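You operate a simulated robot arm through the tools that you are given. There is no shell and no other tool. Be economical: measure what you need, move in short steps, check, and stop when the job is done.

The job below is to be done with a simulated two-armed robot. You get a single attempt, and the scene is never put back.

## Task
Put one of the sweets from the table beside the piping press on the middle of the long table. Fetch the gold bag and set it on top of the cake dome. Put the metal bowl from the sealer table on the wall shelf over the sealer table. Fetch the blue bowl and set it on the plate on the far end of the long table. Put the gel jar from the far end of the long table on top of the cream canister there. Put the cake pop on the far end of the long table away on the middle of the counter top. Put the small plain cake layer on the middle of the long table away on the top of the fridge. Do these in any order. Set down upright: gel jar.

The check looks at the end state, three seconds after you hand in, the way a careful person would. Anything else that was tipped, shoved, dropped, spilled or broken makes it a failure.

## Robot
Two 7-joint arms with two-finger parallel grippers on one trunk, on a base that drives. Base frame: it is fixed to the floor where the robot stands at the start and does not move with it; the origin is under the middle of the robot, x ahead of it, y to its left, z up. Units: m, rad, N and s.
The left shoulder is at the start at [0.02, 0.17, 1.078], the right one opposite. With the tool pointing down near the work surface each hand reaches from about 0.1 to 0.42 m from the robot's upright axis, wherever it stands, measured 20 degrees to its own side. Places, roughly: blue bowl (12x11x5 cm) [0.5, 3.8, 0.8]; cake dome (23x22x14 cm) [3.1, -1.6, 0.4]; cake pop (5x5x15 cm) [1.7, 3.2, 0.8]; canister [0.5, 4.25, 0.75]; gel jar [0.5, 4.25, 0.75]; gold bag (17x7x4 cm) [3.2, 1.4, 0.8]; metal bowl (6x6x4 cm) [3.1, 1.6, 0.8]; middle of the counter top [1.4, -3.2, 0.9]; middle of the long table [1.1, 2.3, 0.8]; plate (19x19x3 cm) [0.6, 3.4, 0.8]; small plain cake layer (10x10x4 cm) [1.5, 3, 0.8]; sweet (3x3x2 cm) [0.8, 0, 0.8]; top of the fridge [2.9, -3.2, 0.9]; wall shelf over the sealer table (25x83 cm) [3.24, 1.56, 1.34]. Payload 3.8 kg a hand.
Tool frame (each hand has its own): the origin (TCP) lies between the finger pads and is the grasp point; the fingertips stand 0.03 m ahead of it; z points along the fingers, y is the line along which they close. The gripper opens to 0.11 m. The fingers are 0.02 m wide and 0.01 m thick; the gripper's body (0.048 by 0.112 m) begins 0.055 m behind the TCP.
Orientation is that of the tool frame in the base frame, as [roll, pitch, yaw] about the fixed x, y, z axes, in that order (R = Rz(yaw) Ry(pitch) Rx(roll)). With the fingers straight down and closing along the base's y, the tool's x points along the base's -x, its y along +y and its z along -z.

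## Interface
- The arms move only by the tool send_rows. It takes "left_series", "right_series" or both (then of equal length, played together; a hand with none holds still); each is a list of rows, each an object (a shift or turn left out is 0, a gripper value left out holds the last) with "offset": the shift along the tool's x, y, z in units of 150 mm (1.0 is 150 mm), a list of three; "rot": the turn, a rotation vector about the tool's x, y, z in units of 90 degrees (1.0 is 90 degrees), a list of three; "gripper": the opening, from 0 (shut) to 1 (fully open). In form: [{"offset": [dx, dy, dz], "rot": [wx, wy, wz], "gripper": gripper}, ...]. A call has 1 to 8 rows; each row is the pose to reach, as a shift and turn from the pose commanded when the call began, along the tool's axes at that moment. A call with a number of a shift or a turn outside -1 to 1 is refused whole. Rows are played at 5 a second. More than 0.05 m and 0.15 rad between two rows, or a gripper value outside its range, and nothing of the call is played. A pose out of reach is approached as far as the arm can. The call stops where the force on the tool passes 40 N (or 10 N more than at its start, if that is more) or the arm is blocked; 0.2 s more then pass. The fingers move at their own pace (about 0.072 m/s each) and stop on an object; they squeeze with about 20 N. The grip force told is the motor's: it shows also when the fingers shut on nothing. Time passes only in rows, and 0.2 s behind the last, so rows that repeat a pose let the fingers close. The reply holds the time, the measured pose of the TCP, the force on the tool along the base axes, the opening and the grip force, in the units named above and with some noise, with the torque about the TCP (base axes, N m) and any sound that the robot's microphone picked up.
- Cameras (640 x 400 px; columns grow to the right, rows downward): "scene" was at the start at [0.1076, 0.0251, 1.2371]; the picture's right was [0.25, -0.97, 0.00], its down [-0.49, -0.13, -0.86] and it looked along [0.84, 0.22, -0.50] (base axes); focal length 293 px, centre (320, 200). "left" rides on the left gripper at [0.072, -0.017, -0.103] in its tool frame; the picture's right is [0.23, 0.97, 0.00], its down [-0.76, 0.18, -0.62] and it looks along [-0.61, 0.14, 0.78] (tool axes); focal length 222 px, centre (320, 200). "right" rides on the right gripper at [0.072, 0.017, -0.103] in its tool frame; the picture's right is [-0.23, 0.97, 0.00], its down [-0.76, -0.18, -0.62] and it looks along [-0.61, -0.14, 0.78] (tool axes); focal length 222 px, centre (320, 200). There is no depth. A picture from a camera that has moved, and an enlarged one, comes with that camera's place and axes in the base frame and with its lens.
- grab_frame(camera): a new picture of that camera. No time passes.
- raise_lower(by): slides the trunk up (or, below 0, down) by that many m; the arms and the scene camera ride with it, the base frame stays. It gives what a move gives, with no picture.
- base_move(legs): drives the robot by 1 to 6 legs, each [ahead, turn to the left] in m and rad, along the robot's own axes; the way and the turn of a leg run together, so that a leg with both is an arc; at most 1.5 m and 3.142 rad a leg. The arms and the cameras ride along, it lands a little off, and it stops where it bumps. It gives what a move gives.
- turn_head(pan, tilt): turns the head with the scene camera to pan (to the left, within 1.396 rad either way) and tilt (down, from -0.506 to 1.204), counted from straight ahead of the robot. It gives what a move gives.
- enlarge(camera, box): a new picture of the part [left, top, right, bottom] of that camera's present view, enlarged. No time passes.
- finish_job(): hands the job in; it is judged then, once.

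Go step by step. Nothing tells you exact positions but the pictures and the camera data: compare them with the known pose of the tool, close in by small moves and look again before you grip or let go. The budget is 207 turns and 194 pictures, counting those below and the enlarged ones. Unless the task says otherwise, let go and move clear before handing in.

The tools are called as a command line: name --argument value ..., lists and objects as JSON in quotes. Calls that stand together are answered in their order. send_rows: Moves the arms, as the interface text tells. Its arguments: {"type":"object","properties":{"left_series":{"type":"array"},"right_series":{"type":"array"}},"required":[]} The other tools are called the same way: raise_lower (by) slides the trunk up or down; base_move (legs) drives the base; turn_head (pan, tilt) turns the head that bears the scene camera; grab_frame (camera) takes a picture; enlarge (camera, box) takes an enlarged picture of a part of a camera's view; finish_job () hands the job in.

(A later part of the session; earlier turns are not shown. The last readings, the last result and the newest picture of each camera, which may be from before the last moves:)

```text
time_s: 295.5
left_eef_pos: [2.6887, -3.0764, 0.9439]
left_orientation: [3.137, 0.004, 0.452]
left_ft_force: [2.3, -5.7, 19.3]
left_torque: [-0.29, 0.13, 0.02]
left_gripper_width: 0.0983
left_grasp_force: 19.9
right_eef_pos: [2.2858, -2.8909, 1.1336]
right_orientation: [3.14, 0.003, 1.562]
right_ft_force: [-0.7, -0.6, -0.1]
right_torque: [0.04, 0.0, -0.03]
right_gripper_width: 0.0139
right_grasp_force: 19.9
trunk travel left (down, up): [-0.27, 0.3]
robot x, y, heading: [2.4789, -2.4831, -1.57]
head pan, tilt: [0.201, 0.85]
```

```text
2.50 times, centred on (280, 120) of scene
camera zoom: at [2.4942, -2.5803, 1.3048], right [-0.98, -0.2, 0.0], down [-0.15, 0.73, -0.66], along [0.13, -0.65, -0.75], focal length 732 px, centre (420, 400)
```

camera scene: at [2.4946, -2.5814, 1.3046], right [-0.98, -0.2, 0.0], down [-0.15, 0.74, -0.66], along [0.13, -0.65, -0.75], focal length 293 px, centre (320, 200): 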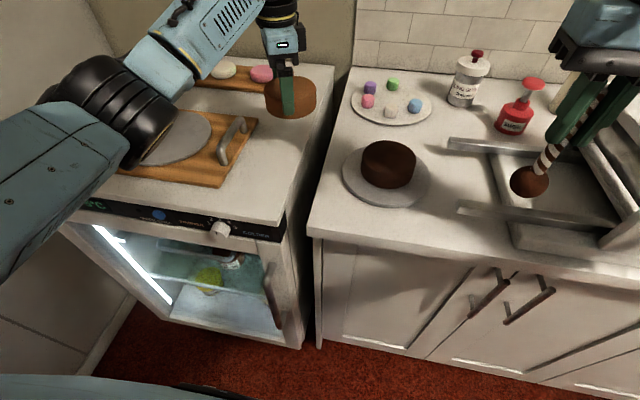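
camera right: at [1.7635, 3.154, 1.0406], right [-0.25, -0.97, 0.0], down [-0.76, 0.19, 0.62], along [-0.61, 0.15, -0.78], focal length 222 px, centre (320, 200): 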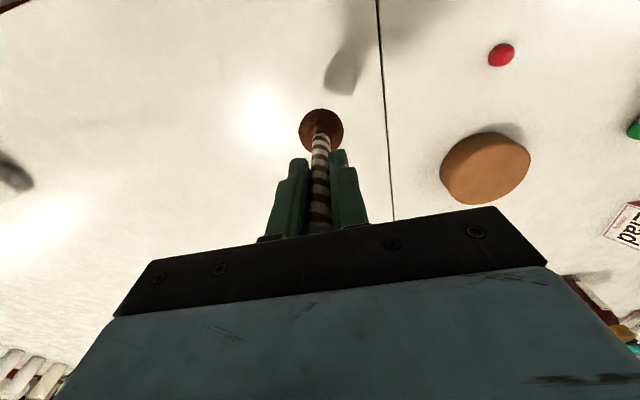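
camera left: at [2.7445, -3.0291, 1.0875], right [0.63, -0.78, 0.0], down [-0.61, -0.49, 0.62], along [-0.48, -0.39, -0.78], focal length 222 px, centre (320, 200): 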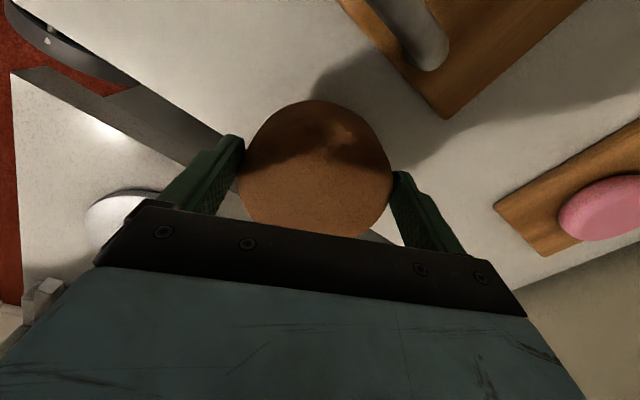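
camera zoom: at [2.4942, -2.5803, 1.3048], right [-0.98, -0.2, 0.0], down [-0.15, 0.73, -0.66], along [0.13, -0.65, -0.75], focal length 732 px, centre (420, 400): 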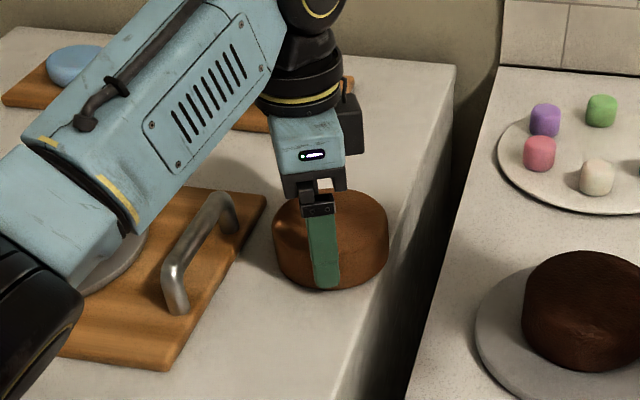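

Contact with the fridge top. Releasing and lifting.

send_rows --left_series '[{"offset": [0, 0, -0.013]}, {"offset": [0, 0, -0.013], "gripper": 1.0}, {"offset": [0, 0, -0.013]}, {"offset": [0, 0, -0.013]}, {"offset": [0, 0, -0.2]}, {"offset": [0, 0, -0.5]}, {"offset": [0, 0, -0.8]}, {"offset": [0, 0, -1.0]}]'

grab_frame --camera "left"

grab_frame --camera "scene"

```text
time_s: 297.3
left_eef_pos: [2.6878, -3.0772, 1.09]
left_orientation: [-3.14, 0.0, 0.453]
left_ft_force: [0.0, 0.1, -0.5]
left_torque: [-0.01, -0.04, 0.03]
left_gripper_width: 0.1099
left_grasp_force: 0.0
right_eef_pos: [2.2872, -2.8923, 1.1344]
right_orientation: [3.14, 0.003, 1.561]
right_ft_force: [-0.2, 1.1, -0.5]
right_torque: [0.03, -0.02, -0.03]
right_gripper_width: 0.0139
right_grasp_force: 20.2
trunk travel left (down, up): [-0.27, 0.3]
robot x, y, heading: [2.4807, -2.4816, -1.564]
head pan, tilt: [0.201, 0.85]
```

```text
82 pictures are left
camera left: at [2.745, -3.0298, 1.194], right [0.63, -0.78, 0.0], down [-0.61, -0.49, 0.62], along [-0.48, -0.39, -0.78], focal length 222 px, centre (320, 200)
```

left: 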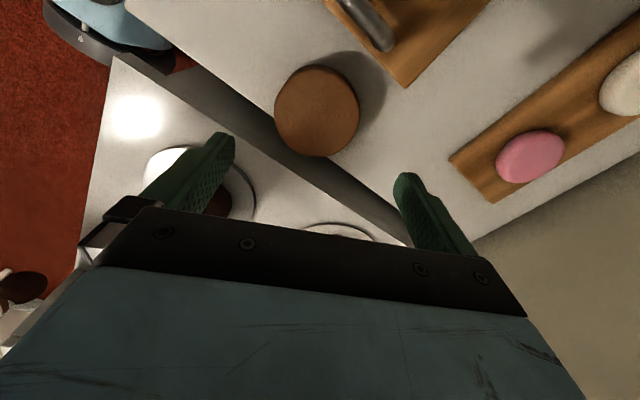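

```text
81 pictures are left
camera scene: at [2.4945, -2.5811, 1.3046], right [-0.98, -0.2, 0.0], down [-0.15, 0.74, -0.66], along [0.13, -0.65, -0.75], focal length 293 px, centre (320, 200)
```

scene: 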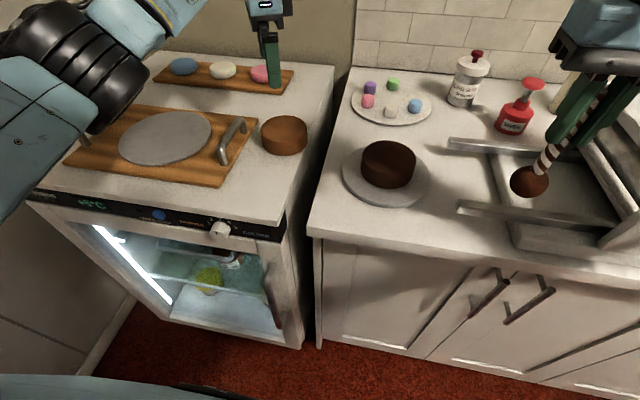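

The cake layer stands on the fridge top. Now I'll raise, straighten the left wrist, and drive west along the counter to its middle for the cake pop.

raise_lower --by 0.29

send_rows --left_series '[{"rot": [0, 0, -0.09]}, {"rot": [0, 0, -0.18]}, {"rot": [0, 0, -0.27]}, {"rot": [0, 0, -0.36]}, {"rot": [0, 0, -0.45]}, {"rot": [0, 0, -0.54]}, {"rot": [0, 0, -0.63]}, {"rot": [0, 0, -0.72]}]'

base_move --legs '[[-0.08, 0], [0, -1.571], [0.95, 0], [0, 1.571]]'

turn_head --pan -0.1 --tilt 0.75

grab_frame --camera "scene"

grab_frame --camera "right"

```text
time_s: 300.2
left_eef_pos: [2.6888, -3.0772, 1.3797]
left_orientation: [-3.139, 0.001, 0.455]
left_ft_force: [0.8, -0.1, 0.2]
left_torque: [0.0, -0.01, 0.04]
left_gripper_width: 0.1101
left_grasp_force: 0.1
right_eef_pos: [2.2876, -2.8925, 1.424]
right_orientation: [3.139, 0.003, 1.564]
right_ft_force: [0.7, 0.1, -0.5]
right_torque: [-0.01, 0.01, 0.0]
right_gripper_width: 0.0141
right_grasp_force: 20.0
trunk travel left (down, up): [-0.56, 0.01]
robot x, y, heading: [2.48, -2.486, -1.564]
head pan, tilt: [0.201, 0.85]
```

```text
time_s: 302.0
left_eef_pos: [2.6886, -3.0769, 1.3806]
left_orientation: [-3.139, -0.002, 1.586]
left_ft_force: [0.6, -0.7, 0.5]
left_torque: [0.0, 0.0, 0.02]
left_gripper_width: 0.1102
left_grasp_force: 0.0
right_eef_pos: [2.2867, -2.892, 1.4239]
right_orientation: [3.14, 0.004, 1.564]
right_ft_force: [-0.9, 0.9, -1.2]
right_torque: [0.03, 0.01, -0.01]
right_gripper_width: 0.0139
right_grasp_force: 19.8
trunk travel left (down, up): [-0.56, 0.01]
robot x, y, heading: [2.4807, -2.4819, -1.57]
head pan, tilt: [0.201, 0.85]
```

```text
time_s: 315.5
left_eef_pos: [1.7149, -2.977, 1.3797]
left_orientation: [-3.139, 0.0, 1.592]
left_ft_force: [0.5, 0.0, 0.1]
left_torque: [-0.01, 0.0, 0.03]
left_gripper_width: 0.11
left_grasp_force: 0.1
right_eef_pos: [1.3125, -2.7951, 1.4234]
right_orientation: [3.14, 0.004, 1.57]
right_ft_force: [-0.2, -0.6, -0.6]
right_torque: [-0.01, 0.02, 0.01]
right_gripper_width: 0.0136
right_grasp_force: 19.6
trunk travel left (down, up): [-0.56, 0.01]
robot x, y, heading: [1.5004, -2.3882, -1.562]
head pan, tilt: [0.201, 0.85]
```

```text
time_s: 316.3
left_eef_pos: [1.7154, -2.9764, 1.3796]
left_orientation: [-3.139, 0.002, 1.593]
left_ft_force: [0.4, 0.6, 1.4]
left_torque: [-0.01, 0.02, -0.03]
left_gripper_width: 0.1099
left_grasp_force: 0.0
right_eef_pos: [1.3137, -2.7951, 1.4234]
right_orientation: [3.14, 0.004, 1.57]
right_ft_force: [0.5, -0.1, -0.7]
right_torque: [-0.01, -0.01, 0.0]
right_gripper_width: 0.0137
right_grasp_force: 19.8
trunk travel left (down, up): [-0.56, 0.01]
robot x, y, heading: [1.5012, -2.3872, -1.56]
head pan, tilt: [-0.099, 0.75]
```

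```text
80 pictures are left
camera scene: at [1.4945, -2.4887, 1.6026], right [-1.0, 0.09, 0.0], down [0.06, 0.68, -0.73], along [-0.06, -0.73, -0.68], focal length 293 px, centre (320, 200)
```

scene: 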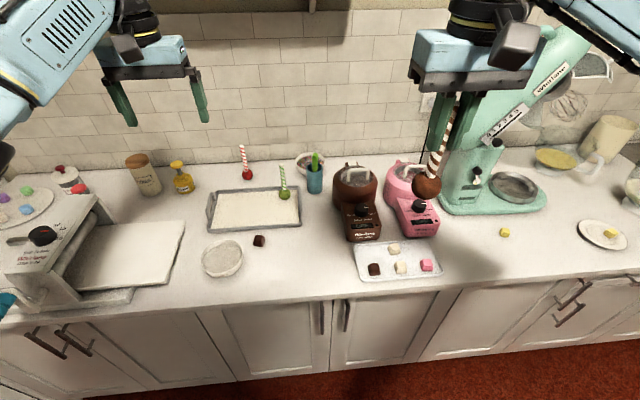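

```text
79 pictures are left
camera right: at [1.33, -2.7217, 1.527], right [0.97, -0.23, 0.0], down [-0.18, -0.76, 0.62], along [-0.14, -0.61, -0.78], focal length 222 px, centre (320, 200)
```

right: 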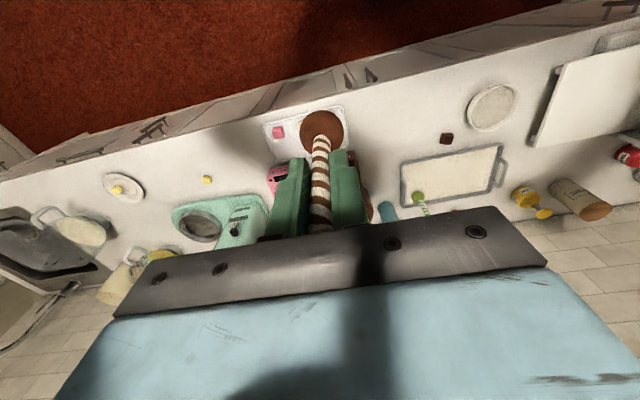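

Free counter spot at ≈(1.47, −3.02) between tray and coffee machines. I'll move ahead a little, bring the cake pop over it and lower.

base_move --legs '[[0.1, 0]]'

send_rows --right_series '[{"offset": [-0.1, 0.2, 0]}, {"offset": [-0.25, 0.4, 0]}, {"offset": [-0.4, 0.6, 0]}, {"offset": [-0.6, 0.8, 0]}, {"offset": [-0.75, 1.0, 0]}, {"offset": [-0.83, 1.0, 0]}]' --left_series '[{"offset": [0.15, 0.1, -0.15]}, {"offset": [0.3, 0.2, -0.3]}, {"offset": [0.45, 0.3, -0.45]}, {"offset": [0.6, 0.4, -0.6]}, {"offset": [0.75, 0.4, -0.7]}, {"offset": [0.75, 0.4, -0.7]}]'

raise_lower --by -0.31

grab_frame --camera "right"

grab_frame --camera "scene"

```text
time_s: 317.4
left_eef_pos: [1.7161, -3.0745, 1.3805]
left_orientation: [-3.139, 0.001, 1.594]
left_ft_force: [0.3, 0.0, -0.1]
left_torque: [0.04, 0.03, 0.0]
left_gripper_width: 0.1099
left_grasp_force: 0.2
right_eef_pos: [1.3145, -2.8927, 1.4241]
right_orientation: [3.139, 0.004, 1.571]
right_ft_force: [0.1, -0.7, 0.0]
right_torque: [0.0, 0.0, 0.0]
right_gripper_width: 0.0138
right_grasp_force: 20.2
trunk travel left (down, up): [-0.56, 0.01]
robot x, y, heading: [1.5062, -2.483, -1.559]
head pan, tilt: [-0.099, 0.75]
```

```text
time_s: 318.8
left_eef_pos: [1.7699, -2.9613, 1.4857]
left_orientation: [-3.141, -0.002, 1.594]
left_ft_force: [-0.1, -1.1, -0.6]
left_torque: [0.06, 0.02, -0.01]
left_gripper_width: 0.1099
left_grasp_force: 0.0
right_eef_pos: [1.4638, -3.0184, 1.4234]
right_orientation: [3.14, 0.004, 1.57]
right_ft_force: [-0.3, 0.3, 0.0]
right_torque: [-0.01, -0.03, 0.04]
right_gripper_width: 0.0137
right_grasp_force: 19.8
trunk travel left (down, up): [-0.56, 0.01]
robot x, y, heading: [1.5005, -2.4853, -1.559]
head pan, tilt: [-0.099, 0.75]
```

```text
time_s: 321.9
left_eef_pos: [1.7707, -2.962, 1.1763]
left_orientation: [-3.139, 0.001, 1.595]
left_ft_force: [0.5, 0.2, -0.2]
left_torque: [0.0, -0.01, -0.03]
left_gripper_width: 0.11
left_grasp_force: 0.0
right_eef_pos: [1.466, -3.018, 1.1142]
right_orientation: [3.14, 0.004, 1.57]
right_ft_force: [0.0, 0.2, -1.4]
right_torque: [0.01, 0.0, 0.0]
right_gripper_width: 0.0138
right_grasp_force: 19.8
trunk travel left (down, up): [-0.25, 0.32]
robot x, y, heading: [1.504, -2.4883, -1.556]
head pan, tilt: [-0.099, 0.75]
```

```text
78 pictures are left
camera right: at [1.4826, -2.9447, 1.2178], right [0.97, -0.23, 0.0], down [-0.18, -0.76, 0.63], along [-0.14, -0.61, -0.78], focal length 222 px, centre (320, 200)
```

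right: 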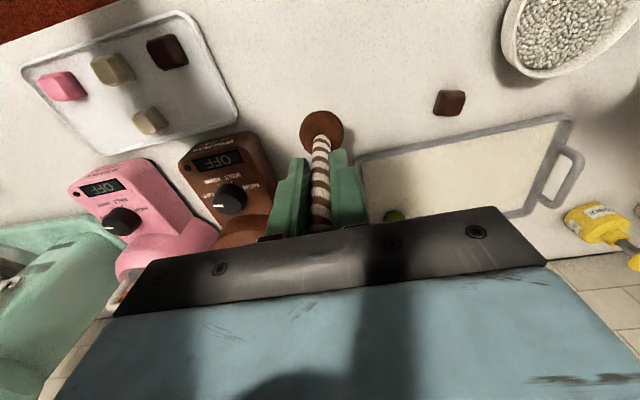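

```text
77 pictures are left
camera scene: at [1.4957, -2.5864, 1.2927], right [-1.0, 0.09, 0.0], down [0.06, 0.68, -0.73], along [-0.06, -0.73, -0.68], focal length 293 px, centre (320, 200)
```

scene: 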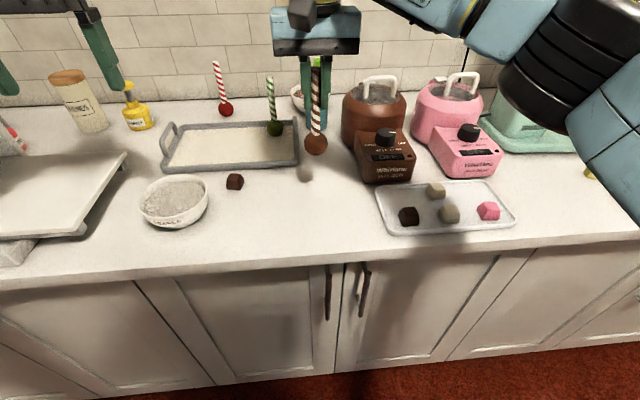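

send_rows --right_series '[{"offset": [0.1, 0.13, 0.15]}, {"offset": [0.1, 0.13, 0.35]}, {"offset": [0.1, 0.13, 0.5]}, {"offset": [0.1, 0.13, 0.6]}, {"offset": [0.1, 0.13, 0.6]}]'

enlarge --camera "scene" --box '[230, 80, 430, 240]'

enlarge --camera "right" --box '[200, 60, 440, 240]'

```text
time_s: 323.1
left_eef_pos: [1.7723, -2.9619, 1.1764]
left_orientation: [-3.14, -0.002, 1.594]
left_ft_force: [0.5, 0.0, 0.9]
left_torque: [-0.04, 0.02, -0.01]
left_gripper_width: 0.1099
left_grasp_force: 0.0
right_eef_pos: [1.4858, -3.003, 1.0238]
right_orientation: [3.14, 0.004, 1.571]
right_ft_force: [-0.5, -0.4, -1.0]
right_torque: [0.05, -0.01, 0.0]
right_gripper_width: 0.0142
right_grasp_force: 19.7
trunk travel left (down, up): [-0.25, 0.32]
robot x, y, heading: [1.5019, -2.4849, -1.556]
head pan, tilt: [-0.099, 0.75]
```

```text
2.50 times, centred on (330, 160) of scene
camera zoom: at [1.4959, -2.5864, 1.2927], right [-1.0, 0.09, 0.0], down [0.06, 0.68, -0.73], along [-0.06, -0.73, -0.68], focal length 732 px, centre (295, 300)
```

zoom: 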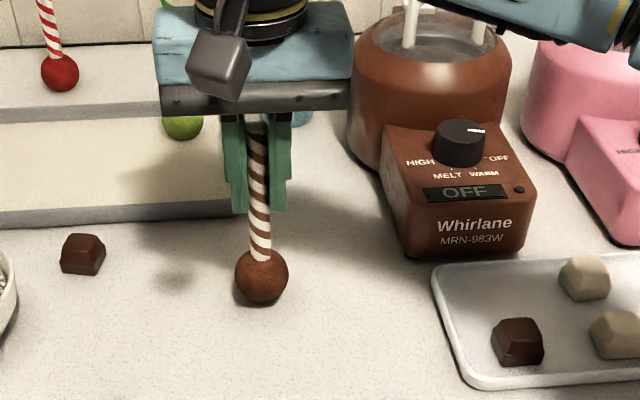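

```text
2.22 times, centred on (320, 150) of right
camera zoom: at [1.5023, -2.9295, 1.1263], right [0.97, -0.23, 0.0], down [-0.18, -0.76, 0.63], along [-0.14, -0.61, -0.78], focal length 494 px, centre (320, 311)
```

zoom: 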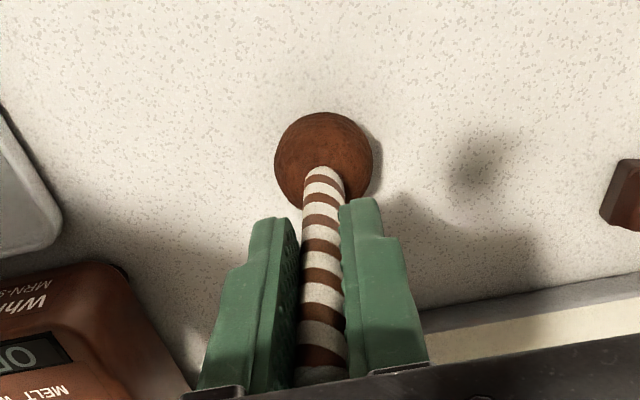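

send_rows --right_series '[{"offset": [0, 0, 0.02]}, {"offset": [0, 0, 0.04]}, {"offset": [0, 0, 0.04]}]'

send_rows --right_series '[{"offset": [0, 0, 0.015]}, {"offset": [0, 0, 0.03]}, {"offset": [0, 0, 0.03]}]'

enlarge --camera "scene" --box '[230, 80, 430, 240]'

```text
time_s: 323.9
left_eef_pos: [1.7708, -2.962, 1.1763]
left_orientation: [-3.14, 0.0, 1.591]
left_ft_force: [0.2, 0.2, 0.1]
left_torque: [0.01, -0.01, 0.0]
left_gripper_width: 0.1099
left_grasp_force: 0.1
right_eef_pos: [1.4853, -3.0034, 1.0183]
right_orientation: [3.141, 0.004, 1.571]
right_ft_force: [-0.8, 0.0, -1.3]
right_torque: [0.0, -0.01, -0.02]
right_gripper_width: 0.0139
right_grasp_force: 20.3
trunk travel left (down, up): [-0.25, 0.32]
robot x, y, heading: [1.4996, -2.4863, -1.558]
head pan, tilt: [-0.099, 0.75]
```

```text
time_s: 324.7
left_eef_pos: [1.7708, -2.9611, 1.1768]
left_orientation: [-3.139, 0.001, 1.593]
left_ft_force: [0.1, 0.5, 0.7]
left_torque: [-0.03, 0.01, 0.0]
left_gripper_width: 0.11
left_grasp_force: 0.1
right_eef_pos: [1.4849, -3.0035, 1.0145]
right_orientation: [3.14, 0.002, 1.573]
right_ft_force: [-0.1, -0.8, 3.8]
right_torque: [-0.16, 0.0, -0.03]
right_gripper_width: 0.0139
right_grasp_force: 20.0
trunk travel left (down, up): [-0.25, 0.32]
robot x, y, heading: [1.505, -2.4839, -1.556]
head pan, tilt: [-0.099, 0.75]
```

```text
2.50 times, centred on (330, 160) of scene
camera zoom: at [1.4958, -2.5863, 1.2927], right [-1.0, 0.09, 0.0], down [0.06, 0.68, -0.73], along [-0.06, -0.73, -0.68], focal length 732 px, centre (295, 300)
```

zoom: 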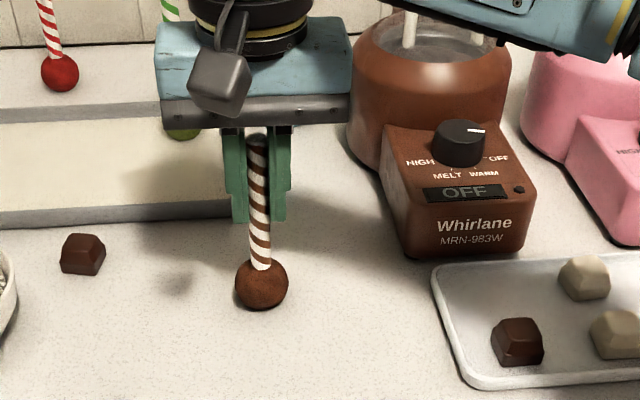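

send_rows --right_series '[{"offset": [0, 0, 0.01]}, {"offset": [0, 0, 0.01], "gripper": 0.14}, {"offset": [0, 0, 0.01]}, {"offset": [0, 0, 0.01], "gripper": 0.3}, {"offset": [0, 0, 0.01]}, {"offset": [0, 0, 0.01]}]'

enlarge --camera "scene" --box '[230, 80, 430, 240]'

```text
time_s: 326.1
left_eef_pos: [1.771, -2.9612, 1.1762]
left_orientation: [-3.141, 0.0, 1.593]
left_ft_force: [-0.2, -0.7, -0.5]
left_torque: [0.02, 0.0, 0.0]
left_gripper_width: 0.1099
left_grasp_force: 0.1
right_eef_pos: [1.4856, -3.0048, 1.0116]
right_orientation: [3.141, 0.005, 1.571]
right_ft_force: [-0.7, 0.3, -0.6]
right_torque: [0.03, 0.01, -0.03]
right_gripper_width: 0.0329
right_grasp_force: 0.0
trunk travel left (down, up): [-0.25, 0.32]
robot x, y, heading: [1.5059, -2.4813, -1.561]
head pan, tilt: [-0.099, 0.75]
```

```text
2.50 times, centred on (330, 160) of scene
camera zoom: at [1.4958, -2.5864, 1.2926], right [-1.0, 0.09, 0.0], down [0.06, 0.68, -0.73], along [-0.06, -0.73, -0.68], focal length 732 px, centre (295, 300)
```

zoom: 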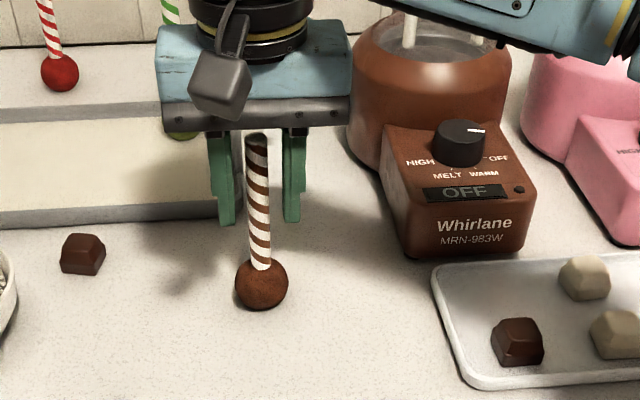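

It stands free. Lifting the hand straight up.

send_rows --right_series '[{"offset": [0, 0, -0.15]}, {"offset": [0, 0, -0.4]}, {"offset": [0, 0, -0.7]}, {"offset": [0, 0, -1.0]}]'

raise_lower --by 0.31

base_move --legs '[[-0.15, 0]]'

grab_frame --camera "scene"

```text
time_s: 327.1
left_eef_pos: [1.7711, -2.9602, 1.1764]
left_orientation: [-3.139, 0.0, 1.593]
left_ft_force: [0.3, 0.3, -0.2]
left_torque: [-0.01, 0.01, 0.02]
left_gripper_width: 0.1102
left_grasp_force: 0.1
right_eef_pos: [1.4859, -3.0029, 1.1627]
right_orientation: [3.141, 0.003, 1.571]
right_ft_force: [0.5, 0.1, -0.2]
right_torque: [-0.04, 0.0, -0.02]
right_gripper_width: 0.0332
right_grasp_force: 0.0
trunk travel left (down, up): [-0.25, 0.32]
robot x, y, heading: [1.504, -2.4826, -1.557]
head pan, tilt: [-0.099, 0.75]
```

```text
time_s: 330.2
left_eef_pos: [1.7702, -2.9619, 1.4844]
left_orientation: [-3.138, 0.0, 1.592]
left_ft_force: [0.0, -0.4, 0.5]
left_torque: [0.01, -0.01, 0.01]
left_gripper_width: 0.11
left_grasp_force: 0.1
right_eef_pos: [1.487, -3.0035, 1.473]
right_orientation: [3.14, 0.002, 1.57]
right_ft_force: [-0.3, 0.2, 0.3]
right_torque: [0.02, -0.01, 0.0]
right_gripper_width: 0.0326
right_grasp_force: 0.0
trunk travel left (down, up): [-0.56, 0.01]
robot x, y, heading: [1.5079, -2.4866, -1.559]
head pan, tilt: [-0.099, 0.75]
```

```text
time_s: 331.5
left_eef_pos: [1.769, -2.8187, 1.4845]
left_orientation: [-3.139, -0.001, 1.593]
left_ft_force: [0.2, 0.5, 0.5]
left_torque: [0.06, 0.0, 0.03]
left_gripper_width: 0.11
left_grasp_force: 0.2
right_eef_pos: [1.4821, -2.8594, 1.473]
right_orientation: [3.14, 0.001, 1.571]
right_ft_force: [0.4, 0.2, -0.5]
right_torque: [-0.02, -0.01, -0.02]
right_gripper_width: 0.0329
right_grasp_force: 0.0
trunk travel left (down, up): [-0.56, 0.01]
robot x, y, heading: [1.5025, -2.3375, -1.562]
head pan, tilt: [-0.099, 0.75]
```

```text
72 pictures are left
camera scene: at [1.494, -2.4432, 1.6024], right [-1.0, 0.09, 0.0], down [0.06, 0.68, -0.73], along [-0.06, -0.73, -0.68], focal length 293 px, centre (320, 200)
```

scene: 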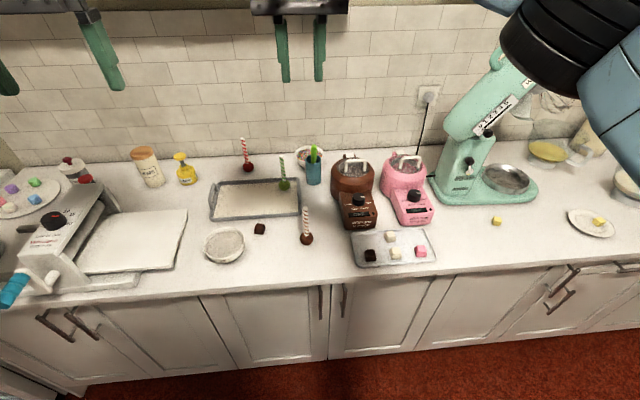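

The cake pop stands on the counter. Next I'll look at the cake dome bench at (3.1, −1.6) before fetching the gold bag.

base_move --legs '[[0, 1.562], [0.75, 0], [0, 1.571], [0.65, 0], [0, -1.571]]'

turn_head --pan 0.0 --tilt 0.95

grab_frame --camera "scene"

```text
time_s: 350.2
left_eef_pos: [2.7906, -1.4586, 1.4856]
left_orientation: [-3.139, 0.002, 3.097]
left_ft_force: [-1.4, -0.2, -0.4]
left_torque: [0.0, 0.0, 0.03]
left_gripper_width: 0.11
left_grasp_force: 0.0
right_eef_pos: [2.8124, -1.7472, 1.4731]
right_orientation: [3.139, 0.004, 3.074]
right_ft_force: [-0.2, 0.6, 0.3]
right_torque: [-0.01, -0.01, 0.01]
right_gripper_width: 0.0331
right_grasp_force: 0.0
trunk travel left (down, up): [-0.56, 0.01]
robot x, y, heading: [2.2987, -1.693, -0.048]
head pan, tilt: [-0.099, 0.75]
```

```text
time_s: 350.9
left_eef_pos: [2.7895, -1.4605, 1.4849]
left_orientation: [-3.139, 0.0, 3.096]
left_ft_force: [-0.2, 0.0, -0.7]
left_torque: [0.01, -0.01, 0.0]
left_gripper_width: 0.11
left_grasp_force: 0.1
right_eef_pos: [2.8122, -1.7472, 1.4721]
right_orientation: [3.14, 0.003, 3.073]
right_ft_force: [-0.2, -0.2, 0.2]
right_torque: [-0.02, 0.03, 0.03]
right_gripper_width: 0.033
right_grasp_force: 0.0
trunk travel left (down, up): [-0.56, 0.01]
robot x, y, heading: [2.2957, -1.6981, -0.058]
head pan, tilt: [0.0, 0.949]
```

```text
71 pictures are left
camera scene: at [2.3892, -1.6969, 1.5871], right [-0.06, -1.0, 0.0], down [-0.81, 0.05, -0.58], along [0.58, -0.03, -0.81], focal length 293 px, centre (320, 200)
```

scene: 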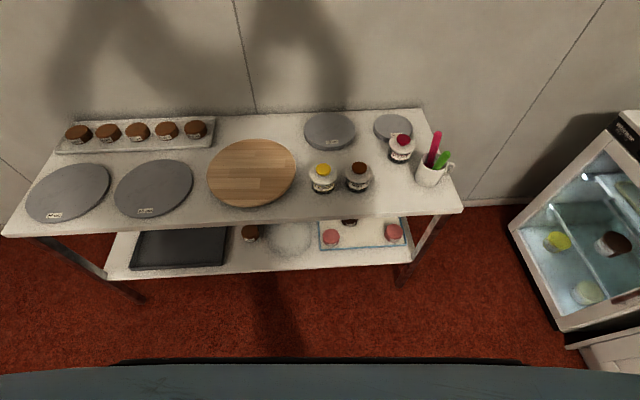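

The glass dome is on the lower shelf, under the upper shelf. I'll lower the trunk to look in underneath.

raise_lower --by -0.56

turn_head --pan 0.1 --tilt 0.75

grab_frame --camera "scene"

enlarge --camera "scene" --box '[220, 130, 460, 300]'

```text
refused: -0.56 is not a number from -0.4 to 0.4
```

```text
time_s: 351.7
left_eef_pos: [2.7902, -1.4595, 1.4863]
left_orientation: [-3.141, 0.001, 3.095]
left_ft_force: [0.2, -0.3, -1.3]
left_torque: [-0.03, 0.0, 0.01]
left_gripper_width: 0.1101
left_grasp_force: 0.0
right_eef_pos: [2.8132, -1.7471, 1.4733]
right_orientation: [3.141, 0.004, 3.073]
right_ft_force: [0.8, -0.1, 0.5]
right_torque: [-0.02, 0.03, 0.0]
right_gripper_width: 0.0332
right_grasp_force: 0.1
trunk travel left (down, up): [-0.56, 0.01]
robot x, y, heading: [2.2961, -1.6933, -0.057]
head pan, tilt: [0.099, 0.75]
```

```text
70 pictures are left
camera scene: at [2.3994, -1.6891, 1.6026], right [0.04, -1.0, 0.0], down [-0.68, -0.03, -0.73], along [0.73, 0.03, -0.68], focal length 293 px, centre (320, 200)
```

scene: 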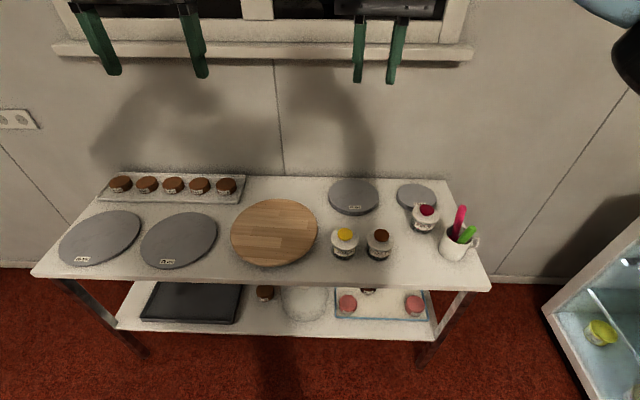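

```text
2.35 times, centred on (340, 215) of scene
camera zoom: at [2.3994, -1.6891, 1.6026], right [0.04, -1.0, 0.0], down [-0.68, -0.03, -0.73], along [0.73, 0.03, -0.68], focal length 689 px, centre (273, 165)
```

zoom: 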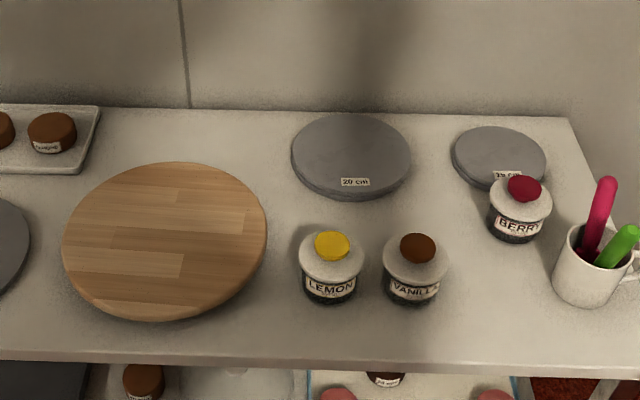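

raise_lower --by -0.4

raise_lower --by -0.15

turn_head --pan 0.1 --tilt 0.7

grab_frame --camera "scene"

enlarge --camera "scene" --box '[180, 160, 440, 340]'

```text
time_s: 355.5
left_eef_pos: [2.7904, -1.4591, 1.0852]
left_orientation: [-3.141, 0.001, 3.096]
left_ft_force: [0.0, -0.3, 0.5]
left_torque: [-0.02, 0.04, -0.02]
left_gripper_width: 0.1102
left_grasp_force: 0.0
right_eef_pos: [2.8133, -1.7471, 1.0728]
right_orientation: [3.137, 0.004, 3.074]
right_ft_force: [-0.2, 0.0, -0.3]
right_torque: [-0.02, -0.01, 0.01]
right_gripper_width: 0.0331
right_grasp_force: 0.1
trunk travel left (down, up): [-0.16, 0.41]
robot x, y, heading: [2.2971, -1.6969, -0.053]
head pan, tilt: [0.099, 0.75]
```

```text
time_s: 357.3
left_eef_pos: [2.7893, -1.46, 0.9347]
left_orientation: [-3.139, 0.0, 3.097]
left_ft_force: [0.0, 0.1, -0.2]
left_torque: [0.0, 0.0, 0.04]
left_gripper_width: 0.1103
left_grasp_force: 0.0
right_eef_pos: [2.8115, -1.7463, 0.9231]
right_orientation: [3.139, 0.004, 3.074]
right_ft_force: [0.4, -0.1, 0.1]
right_torque: [-0.02, -0.02, 0.0]
right_gripper_width: 0.0329
right_grasp_force: 0.0
trunk travel left (down, up): [-0.01, 0.56]
robot x, y, heading: [2.2956, -1.6959, -0.059]
head pan, tilt: [0.099, 0.75]
```

```text
time_s: 357.9
left_eef_pos: [2.7901, -1.4598, 0.9353]
left_orientation: [-3.14, 0.001, 3.096]
left_ft_force: [0.0, 0.1, 0.9]
left_torque: [-0.03, -0.01, 0.02]
left_gripper_width: 0.1102
left_grasp_force: 0.1
right_eef_pos: [2.8117, -1.748, 0.9217]
right_orientation: [3.141, 0.003, 3.073]
right_ft_force: [-0.3, 0.7, 0.1]
right_torque: [-0.01, 0.02, -0.03]
right_gripper_width: 0.0331
right_grasp_force: 0.2
trunk travel left (down, up): [-0.01, 0.56]
robot x, y, heading: [2.2953, -1.6947, -0.056]
head pan, tilt: [0.099, 0.7]
```

```text
68 pictures are left
camera scene: at [2.4014, -1.689, 1.0569], right [0.04, -1.0, 0.0], down [-0.64, -0.03, -0.76], along [0.76, 0.03, -0.64], focal length 293 px, centre (320, 200)
```

scene: 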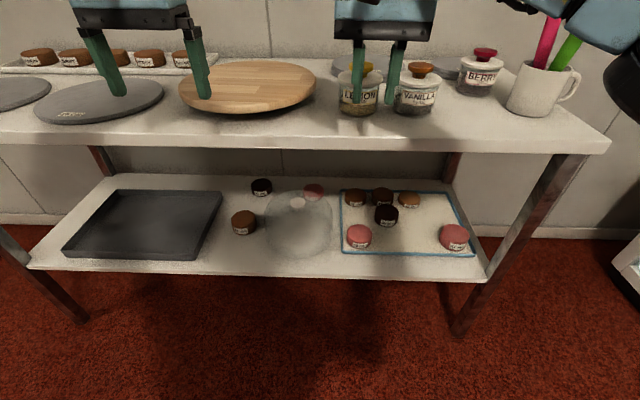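

```text
2.22 times, centred on (310, 250) of scene
camera zoom: at [2.4014, -1.689, 1.0569], right [0.04, -1.0, 0.0], down [-0.64, -0.03, -0.76], along [0.76, 0.03, -0.64], focal length 651 px, centre (342, 89)
```

zoom: 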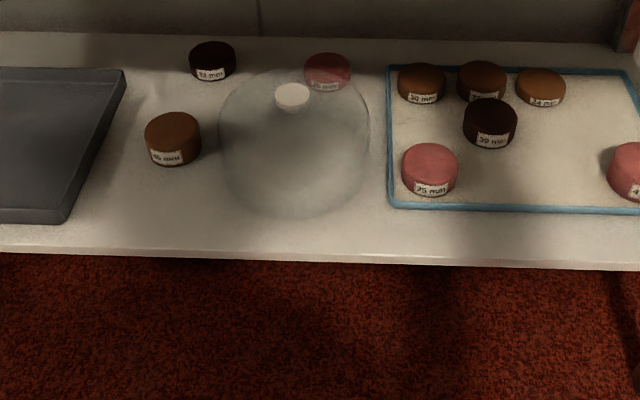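

The dome with a white flat knob: knob top about (3.07, −1.596, 0.49), upper slab's underside at 0.76, front edge x≈2.906. So the bag must be carried with a shallow-tilted tool. Now I go to the sealer table.

raise_lower --by 0.4

base_move --legs '[[0.1, 0], [0, 1.627], [1.5, 0], [1.55, 0], [0, -1.571]]'

turn_head --pan 0.0 --tilt 0.7

grab_frame --camera "scene"

```text
time_s: 361.7
left_eef_pos: [2.7904, -1.4597, 1.3354]
left_orientation: [-3.139, 0.0, 3.096]
left_ft_force: [0.3, -0.9, -0.8]
left_torque: [0.0, 0.0, 0.0]
left_gripper_width: 0.1096
left_grasp_force: 0.1
right_eef_pos: [2.8127, -1.7477, 1.3225]
right_orientation: [3.139, 0.004, 3.073]
right_ft_force: [-0.4, 0.4, 0.3]
right_torque: [0.0, 0.01, 0.01]
right_gripper_width: 0.0329
right_grasp_force: 0.1
trunk travel left (down, up): [-0.41, 0.16]
robot x, y, heading: [2.2993, -1.6991, -0.056]
head pan, tilt: [0.099, 0.7]
```

```text
refused: 1.55 is not a number from -1.5 to 1.5
```

```text
time_s: 362.4
left_eef_pos: [2.7896, -1.4612, 1.3357]
left_orientation: [-3.139, -0.001, 3.097]
left_ft_force: [0.0, 0.9, -0.3]
left_torque: [0.0, 0.01, -0.02]
left_gripper_width: 0.1097
left_grasp_force: 0.1
right_eef_pos: [2.8119, -1.7472, 1.3234]
right_orientation: [3.14, 0.005, 3.074]
right_ft_force: [0.4, -0.6, -0.1]
right_torque: [-0.01, -0.03, 0.0]
right_gripper_width: 0.0331
right_grasp_force: 0.0
trunk travel left (down, up): [-0.41, 0.16]
robot x, y, heading: [2.297, -1.693, -0.053]
head pan, tilt: [0.0, 0.7]
```

```text
66 pictures are left
camera scene: at [2.4014, -1.6974, 1.4569], right [-0.06, -1.0, 0.0], down [-0.64, 0.04, -0.76], along [0.76, -0.04, -0.64], focal length 293 px, centre (320, 200)
```

scene: 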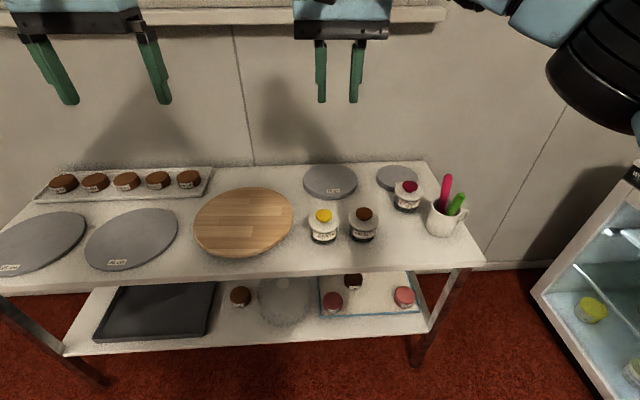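

base_move --legs '[[0.1, 0], [0, 1.625], [1.5, 0], [1.5, 0], [0, -1.571]]'

grab_frame --camera "scene"

```text
time_s: 383.2
left_eef_pos: [2.2506, 1.811, 1.3349]
left_orientation: [-3.142, -0.002, -2.109]
left_ft_force: [0.2, -0.1, 0.3]
left_torque: [0.04, 0.01, 0.01]
left_gripper_width: 0.1097
left_grasp_force: 0.1
right_eef_pos: [2.5147, 1.694, 1.3219]
right_orientation: [3.137, 0.003, -2.128]
right_ft_force: [0.9, 0.1, 0.1]
right_torque: [0.0, 0.06, 0.01]
right_gripper_width: 0.033
right_grasp_force: 0.0
trunk travel left (down, up): [-0.41, 0.16]
robot x, y, heading: [2.2206, 1.2644, 1.021]
head pan, tilt: [0.0, 0.7]
stopped in leg 5: the robot was blocked; the commanded pose is now the measured one
```

```text
65 pictures are left
camera scene: at [2.2789, 1.3564, 1.4568], right [0.85, -0.52, 0.0], down [-0.34, -0.55, -0.76], along [0.4, 0.65, -0.64], focal length 293 px, centre (320, 200)
```

scene: 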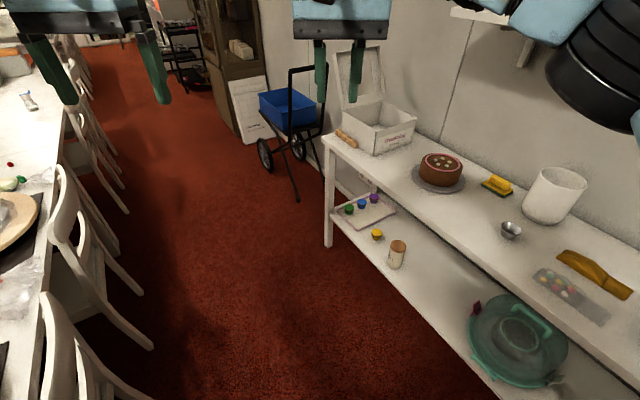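

Blocked while turning; I'll look to the left to see whether a chair is touching.

turn_head --pan 1.2 --tilt 0.9

grab_frame --camera "scene"

turn_head --pan -1.2 --tilt 0.7

grab_frame --camera "scene"

```text
time_s: 384.6
left_eef_pos: [2.2474, 1.8103, 1.3358]
left_orientation: [-3.14, -0.001, -2.106]
left_ft_force: [-0.1, 0.3, -0.3]
left_torque: [0.0, 0.01, 0.02]
left_gripper_width: 0.1102
left_grasp_force: 0.1
right_eef_pos: [2.5118, 1.6953, 1.3226]
right_orientation: [3.14, 0.005, -2.128]
right_ft_force: [0.6, 0.7, 0.4]
right_torque: [0.02, 0.02, 0.0]
right_gripper_width: 0.0331
right_grasp_force: 0.0
trunk travel left (down, up): [-0.41, 0.16]
robot x, y, heading: [2.2211, 1.2633, 1.025]
head pan, tilt: [1.201, 0.901]
```

```text
64 pictures are left
camera scene: at [2.1861, 1.3446, 1.4407], right [0.79, 0.61, 0.0], down [0.48, -0.62, -0.62], along [-0.38, 0.49, -0.78], focal length 293 px, centre (320, 200)
```

scene: 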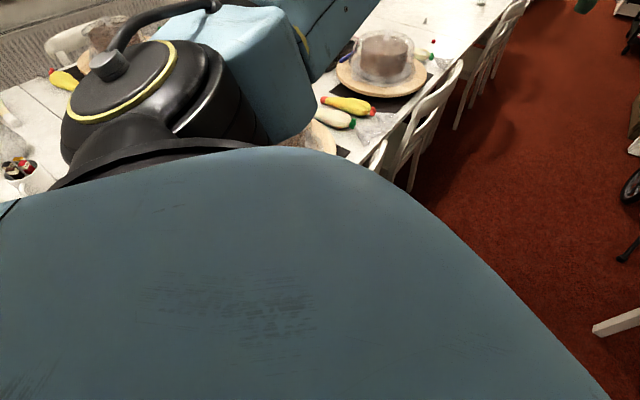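

```text
time_s: 386.9
left_eef_pos: [2.2476, 1.8114, 1.3366]
left_orientation: [3.14, -0.002, -2.108]
left_ft_force: [-0.4, -1.0, -0.6]
left_torque: [0.0, -0.02, 0.01]
left_gripper_width: 0.1101
left_grasp_force: 0.2
right_eef_pos: [2.5116, 1.6939, 1.3221]
right_orientation: [3.14, 0.003, -2.129]
right_ft_force: [-0.3, 0.0, -0.3]
right_torque: [0.01, -0.01, 0.02]
right_gripper_width: 0.0331
right_grasp_force: 0.1
trunk travel left (down, up): [-0.41, 0.16]
robot x, y, heading: [2.2217, 1.2629, 1.028]
head pan, tilt: [-1.201, 0.7]
```

```text
63 pictures are left
camera scene: at [2.3155, 1.2698, 1.4569], right [-0.18, -0.98, 0.0], down [-0.63, 0.11, -0.76], along [0.75, -0.13, -0.64], focal length 293 px, centre (320, 200)
```

scene: 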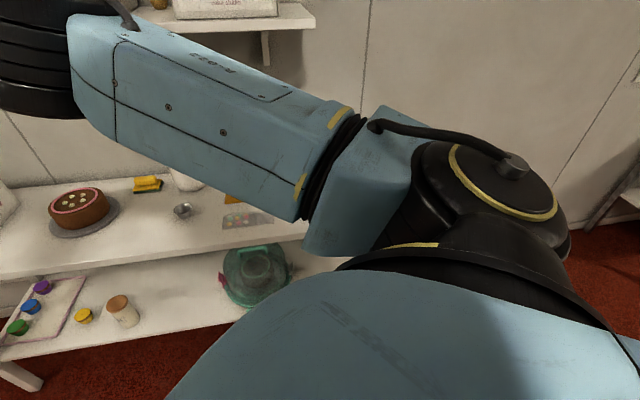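

The rear-left of the base likely touches a chair on clockwise turning; driving forward along the present heading takes it away from the chairs, then I finish the turn.

base_move --legs '[[0.22, 0], [0, -1.025]]'

turn_head --pan 0.0 --tilt 0.75

grab_frame --camera "scene"

```text
time_s: 391.1
left_eef_pos: [2.8156, 1.7121, 1.3363]
left_orientation: [-3.14, -0.002, -3.135]
left_ft_force: [0.1, 0.0, -0.1]
left_torque: [0.03, 0.0, -0.02]
left_gripper_width: 0.1099
left_grasp_force: 0.1
right_eef_pos: [2.8538, 1.4246, 1.3234]
right_orientation: [-3.141, 0.003, 3.126]
right_ft_force: [-0.3, -0.3, 0.3]
right_torque: [0.02, 0.01, 0.04]
right_gripper_width: 0.0329
right_grasp_force: 0.1
trunk travel left (down, up): [-0.41, 0.16]
robot x, y, heading: [2.3339, 1.4534, -0.006]
head pan, tilt: [-1.201, 0.7]
```

```text
time_s: 392.5
left_eef_pos: [2.8164, 1.7111, 1.3358]
left_orientation: [-3.141, -0.002, -3.133]
left_ft_force: [-0.5, -1.0, -1.2]
left_torque: [-0.01, -0.04, 0.02]
left_gripper_width: 0.1101
left_grasp_force: 0.1
right_eef_pos: [2.8533, 1.4246, 1.3229]
right_orientation: [3.139, 0.004, 3.126]
right_ft_force: [0.2, 0.2, -0.2]
right_torque: [0.0, 0.0, -0.05]
right_gripper_width: 0.0329
right_grasp_force: 0.1
trunk travel left (down, up): [-0.41, 0.16]
robot x, y, heading: [2.3356, 1.4507, -0.001]
head pan, tilt: [0.0, 0.75]
```

```text
62 pictures are left
camera scene: at [2.4385, 1.453, 1.4526], right [-0.01, -1.0, 0.0], down [-0.68, 0.0, -0.73], along [0.73, 0.0, -0.68], focal length 293 px, centre (320, 200)
```

scene: 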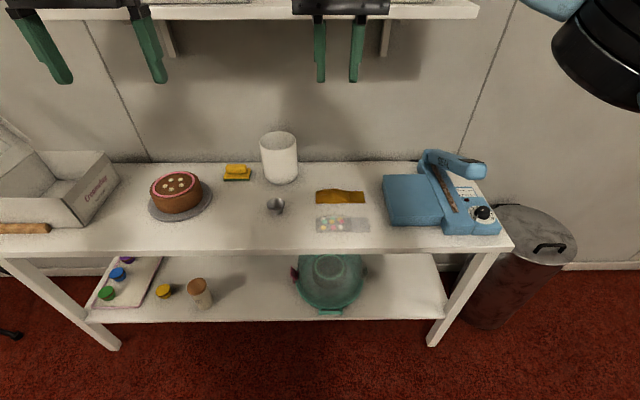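

The bowl (3.144, 1.60) and gold bag (3.185, 1.384, long axis along y) are visible. I'll lower the trunk first (to stay clear of the wall shelf), then move ahead and start with the metal bowl.

raise_lower --by -0.35

base_move --legs '[[0.2, 0]]'

turn_head --pan 0.05 --tilt 0.75

grab_frame --camera "left"

grab_frame --camera "scene"

```text
time_s: 396.0
left_eef_pos: [2.8168, 1.7103, 0.9858]
left_orientation: [-3.14, 0.0, -3.135]
left_ft_force: [1.4, 0.4, 0.3]
left_torque: [-0.03, 0.04, 0.01]
left_gripper_width: 0.1101
left_grasp_force: 0.1
right_eef_pos: [2.8534, 1.4247, 0.9726]
right_orientation: [3.14, 0.004, 3.126]
right_ft_force: [0.9, 0.7, 0.0]
right_torque: [0.04, -0.02, -0.02]
right_gripper_width: 0.0329
right_grasp_force: 0.0
trunk travel left (down, up): [-0.06, 0.51]
robot x, y, heading: [2.339, 1.4505, 0.001]
head pan, tilt: [0.0, 0.75]
```

```text
time_s: 397.6
left_eef_pos: [3.0177, 1.7088, 0.9854]
left_orientation: [-3.141, -0.001, -3.137]
left_ft_force: [0.6, 0.6, -0.3]
left_torque: [-0.02, 0.03, 0.0]
left_gripper_width: 0.11
left_grasp_force: 0.1
right_eef_pos: [3.0539, 1.4213, 0.9729]
right_orientation: [3.139, 0.003, 3.122]
right_ft_force: [0.3, 0.2, -0.2]
right_torque: [-0.02, 0.03, -0.01]
right_gripper_width: 0.0334
right_grasp_force: 0.0
trunk travel left (down, up): [-0.06, 0.51]
robot x, y, heading: [2.5354, 1.4474, -0.01]
head pan, tilt: [0.0, 0.75]
```

```text
time_s: 398.2
left_eef_pos: [3.0175, 1.7087, 0.985]
left_orientation: [-3.14, 0.001, -3.138]
left_ft_force: [-0.6, -0.3, -0.1]
left_torque: [0.04, -0.01, 0.01]
left_gripper_width: 0.11
left_grasp_force: 0.0
right_eef_pos: [3.0534, 1.4229, 0.9739]
right_orientation: [3.14, 0.003, 3.121]
right_ft_force: [0.1, 0.4, 0.1]
right_torque: [0.02, 0.03, -0.01]
right_gripper_width: 0.0334
right_grasp_force: 0.1
trunk travel left (down, up): [-0.06, 0.51]
robot x, y, heading: [2.5346, 1.4501, -0.008]
head pan, tilt: [0.051, 0.75]
```

```text
61 pictures are left
camera left: at [2.9439, 1.6912, 1.0895], right [-0.23, 0.97, 0.0], down [0.76, 0.18, 0.62], along [0.61, 0.14, -0.78], focal length 222 px, centre (320, 200)
```

left: 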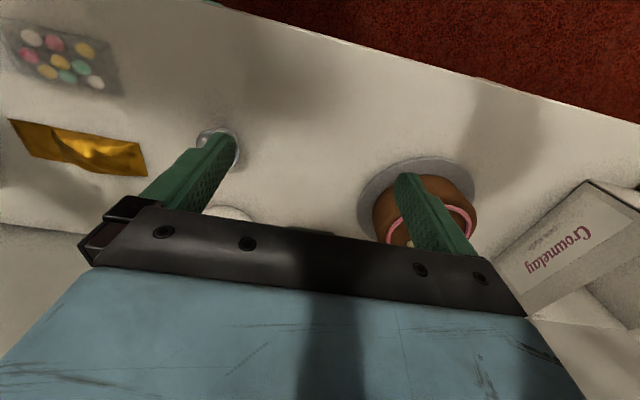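

```text
60 pictures are left
camera scene: at [2.6386, 1.4557, 1.1026], right [0.04, -1.0, 0.0], down [-0.68, -0.03, -0.73], along [0.73, 0.03, -0.68], focal length 293 px, centre (320, 200)
```

scene: 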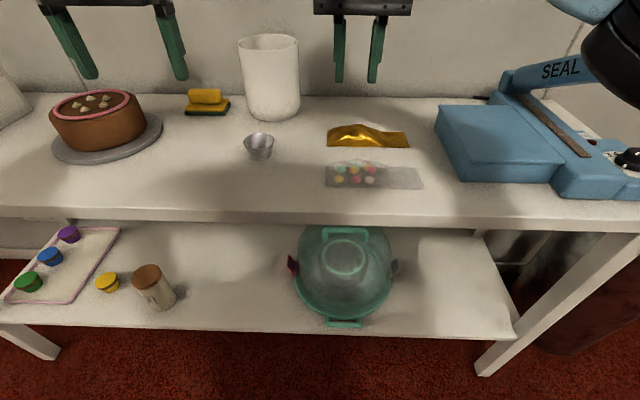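

Metal bowl rim centre ≈ (3.107, 1.587, 0.81). Moving the left hand over it.

send_rows --left_series '[{"offset": [-0.15, -0.2, 0.1]}, {"offset": [-0.3, -0.4, 0.2]}, {"offset": [-0.45, -0.6, 0.35]}, {"offset": [-0.6, -0.81, 0.5]}, {"offset": [-0.6, -0.81, 0.5]}]'

grab_frame --camera "left"

enlarge --camera "scene" --box '[180, 40, 380, 200]'

```text
time_s: 399.4
left_eef_pos: [3.1077, 1.5861, 0.9074]
left_orientation: [3.142, 0.001, -3.139]
left_ft_force: [-0.5, 0.3, 0.2]
left_torque: [0.01, 0.03, 0.04]
left_gripper_width: 0.11
left_grasp_force: 0.1
right_eef_pos: [3.0532, 1.4216, 0.9724]
right_orientation: [3.14, 0.003, 3.123]
right_ft_force: [-0.4, -0.2, 0.7]
right_torque: [0.01, 0.02, 0.0]
right_gripper_width: 0.0328
right_grasp_force: 0.1
trunk travel left (down, up): [-0.06, 0.51]
robot x, y, heading: [2.536, 1.4508, -0.01]
head pan, tilt: [0.051, 0.75]
```

```text
59 pictures are left
camera left: at [3.0339, 1.5692, 1.0125], right [-0.23, 0.97, 0.0], down [0.76, 0.18, 0.62], along [0.61, 0.14, -0.78], focal length 222 px, centre (320, 200)
```

left: 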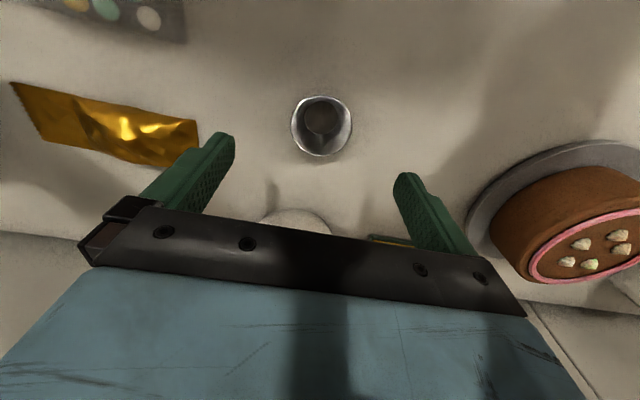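

```text
2.50 times, centred on (280, 120) of scene
camera zoom: at [2.6385, 1.4557, 1.1027], right [0.04, -1.0, 0.0], down [-0.68, -0.03, -0.73], along [0.73, 0.03, -0.68], focal length 732 px, centre (420, 400)
```

zoom: 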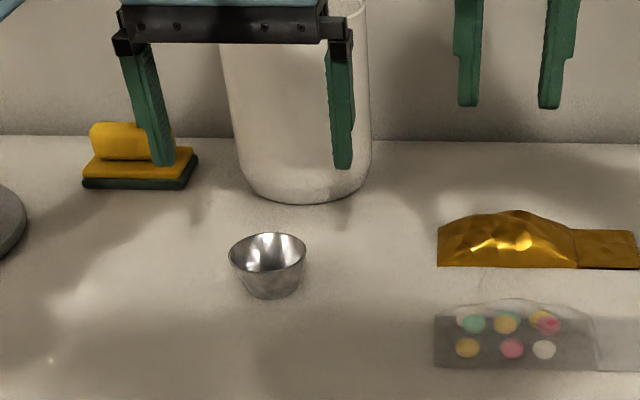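

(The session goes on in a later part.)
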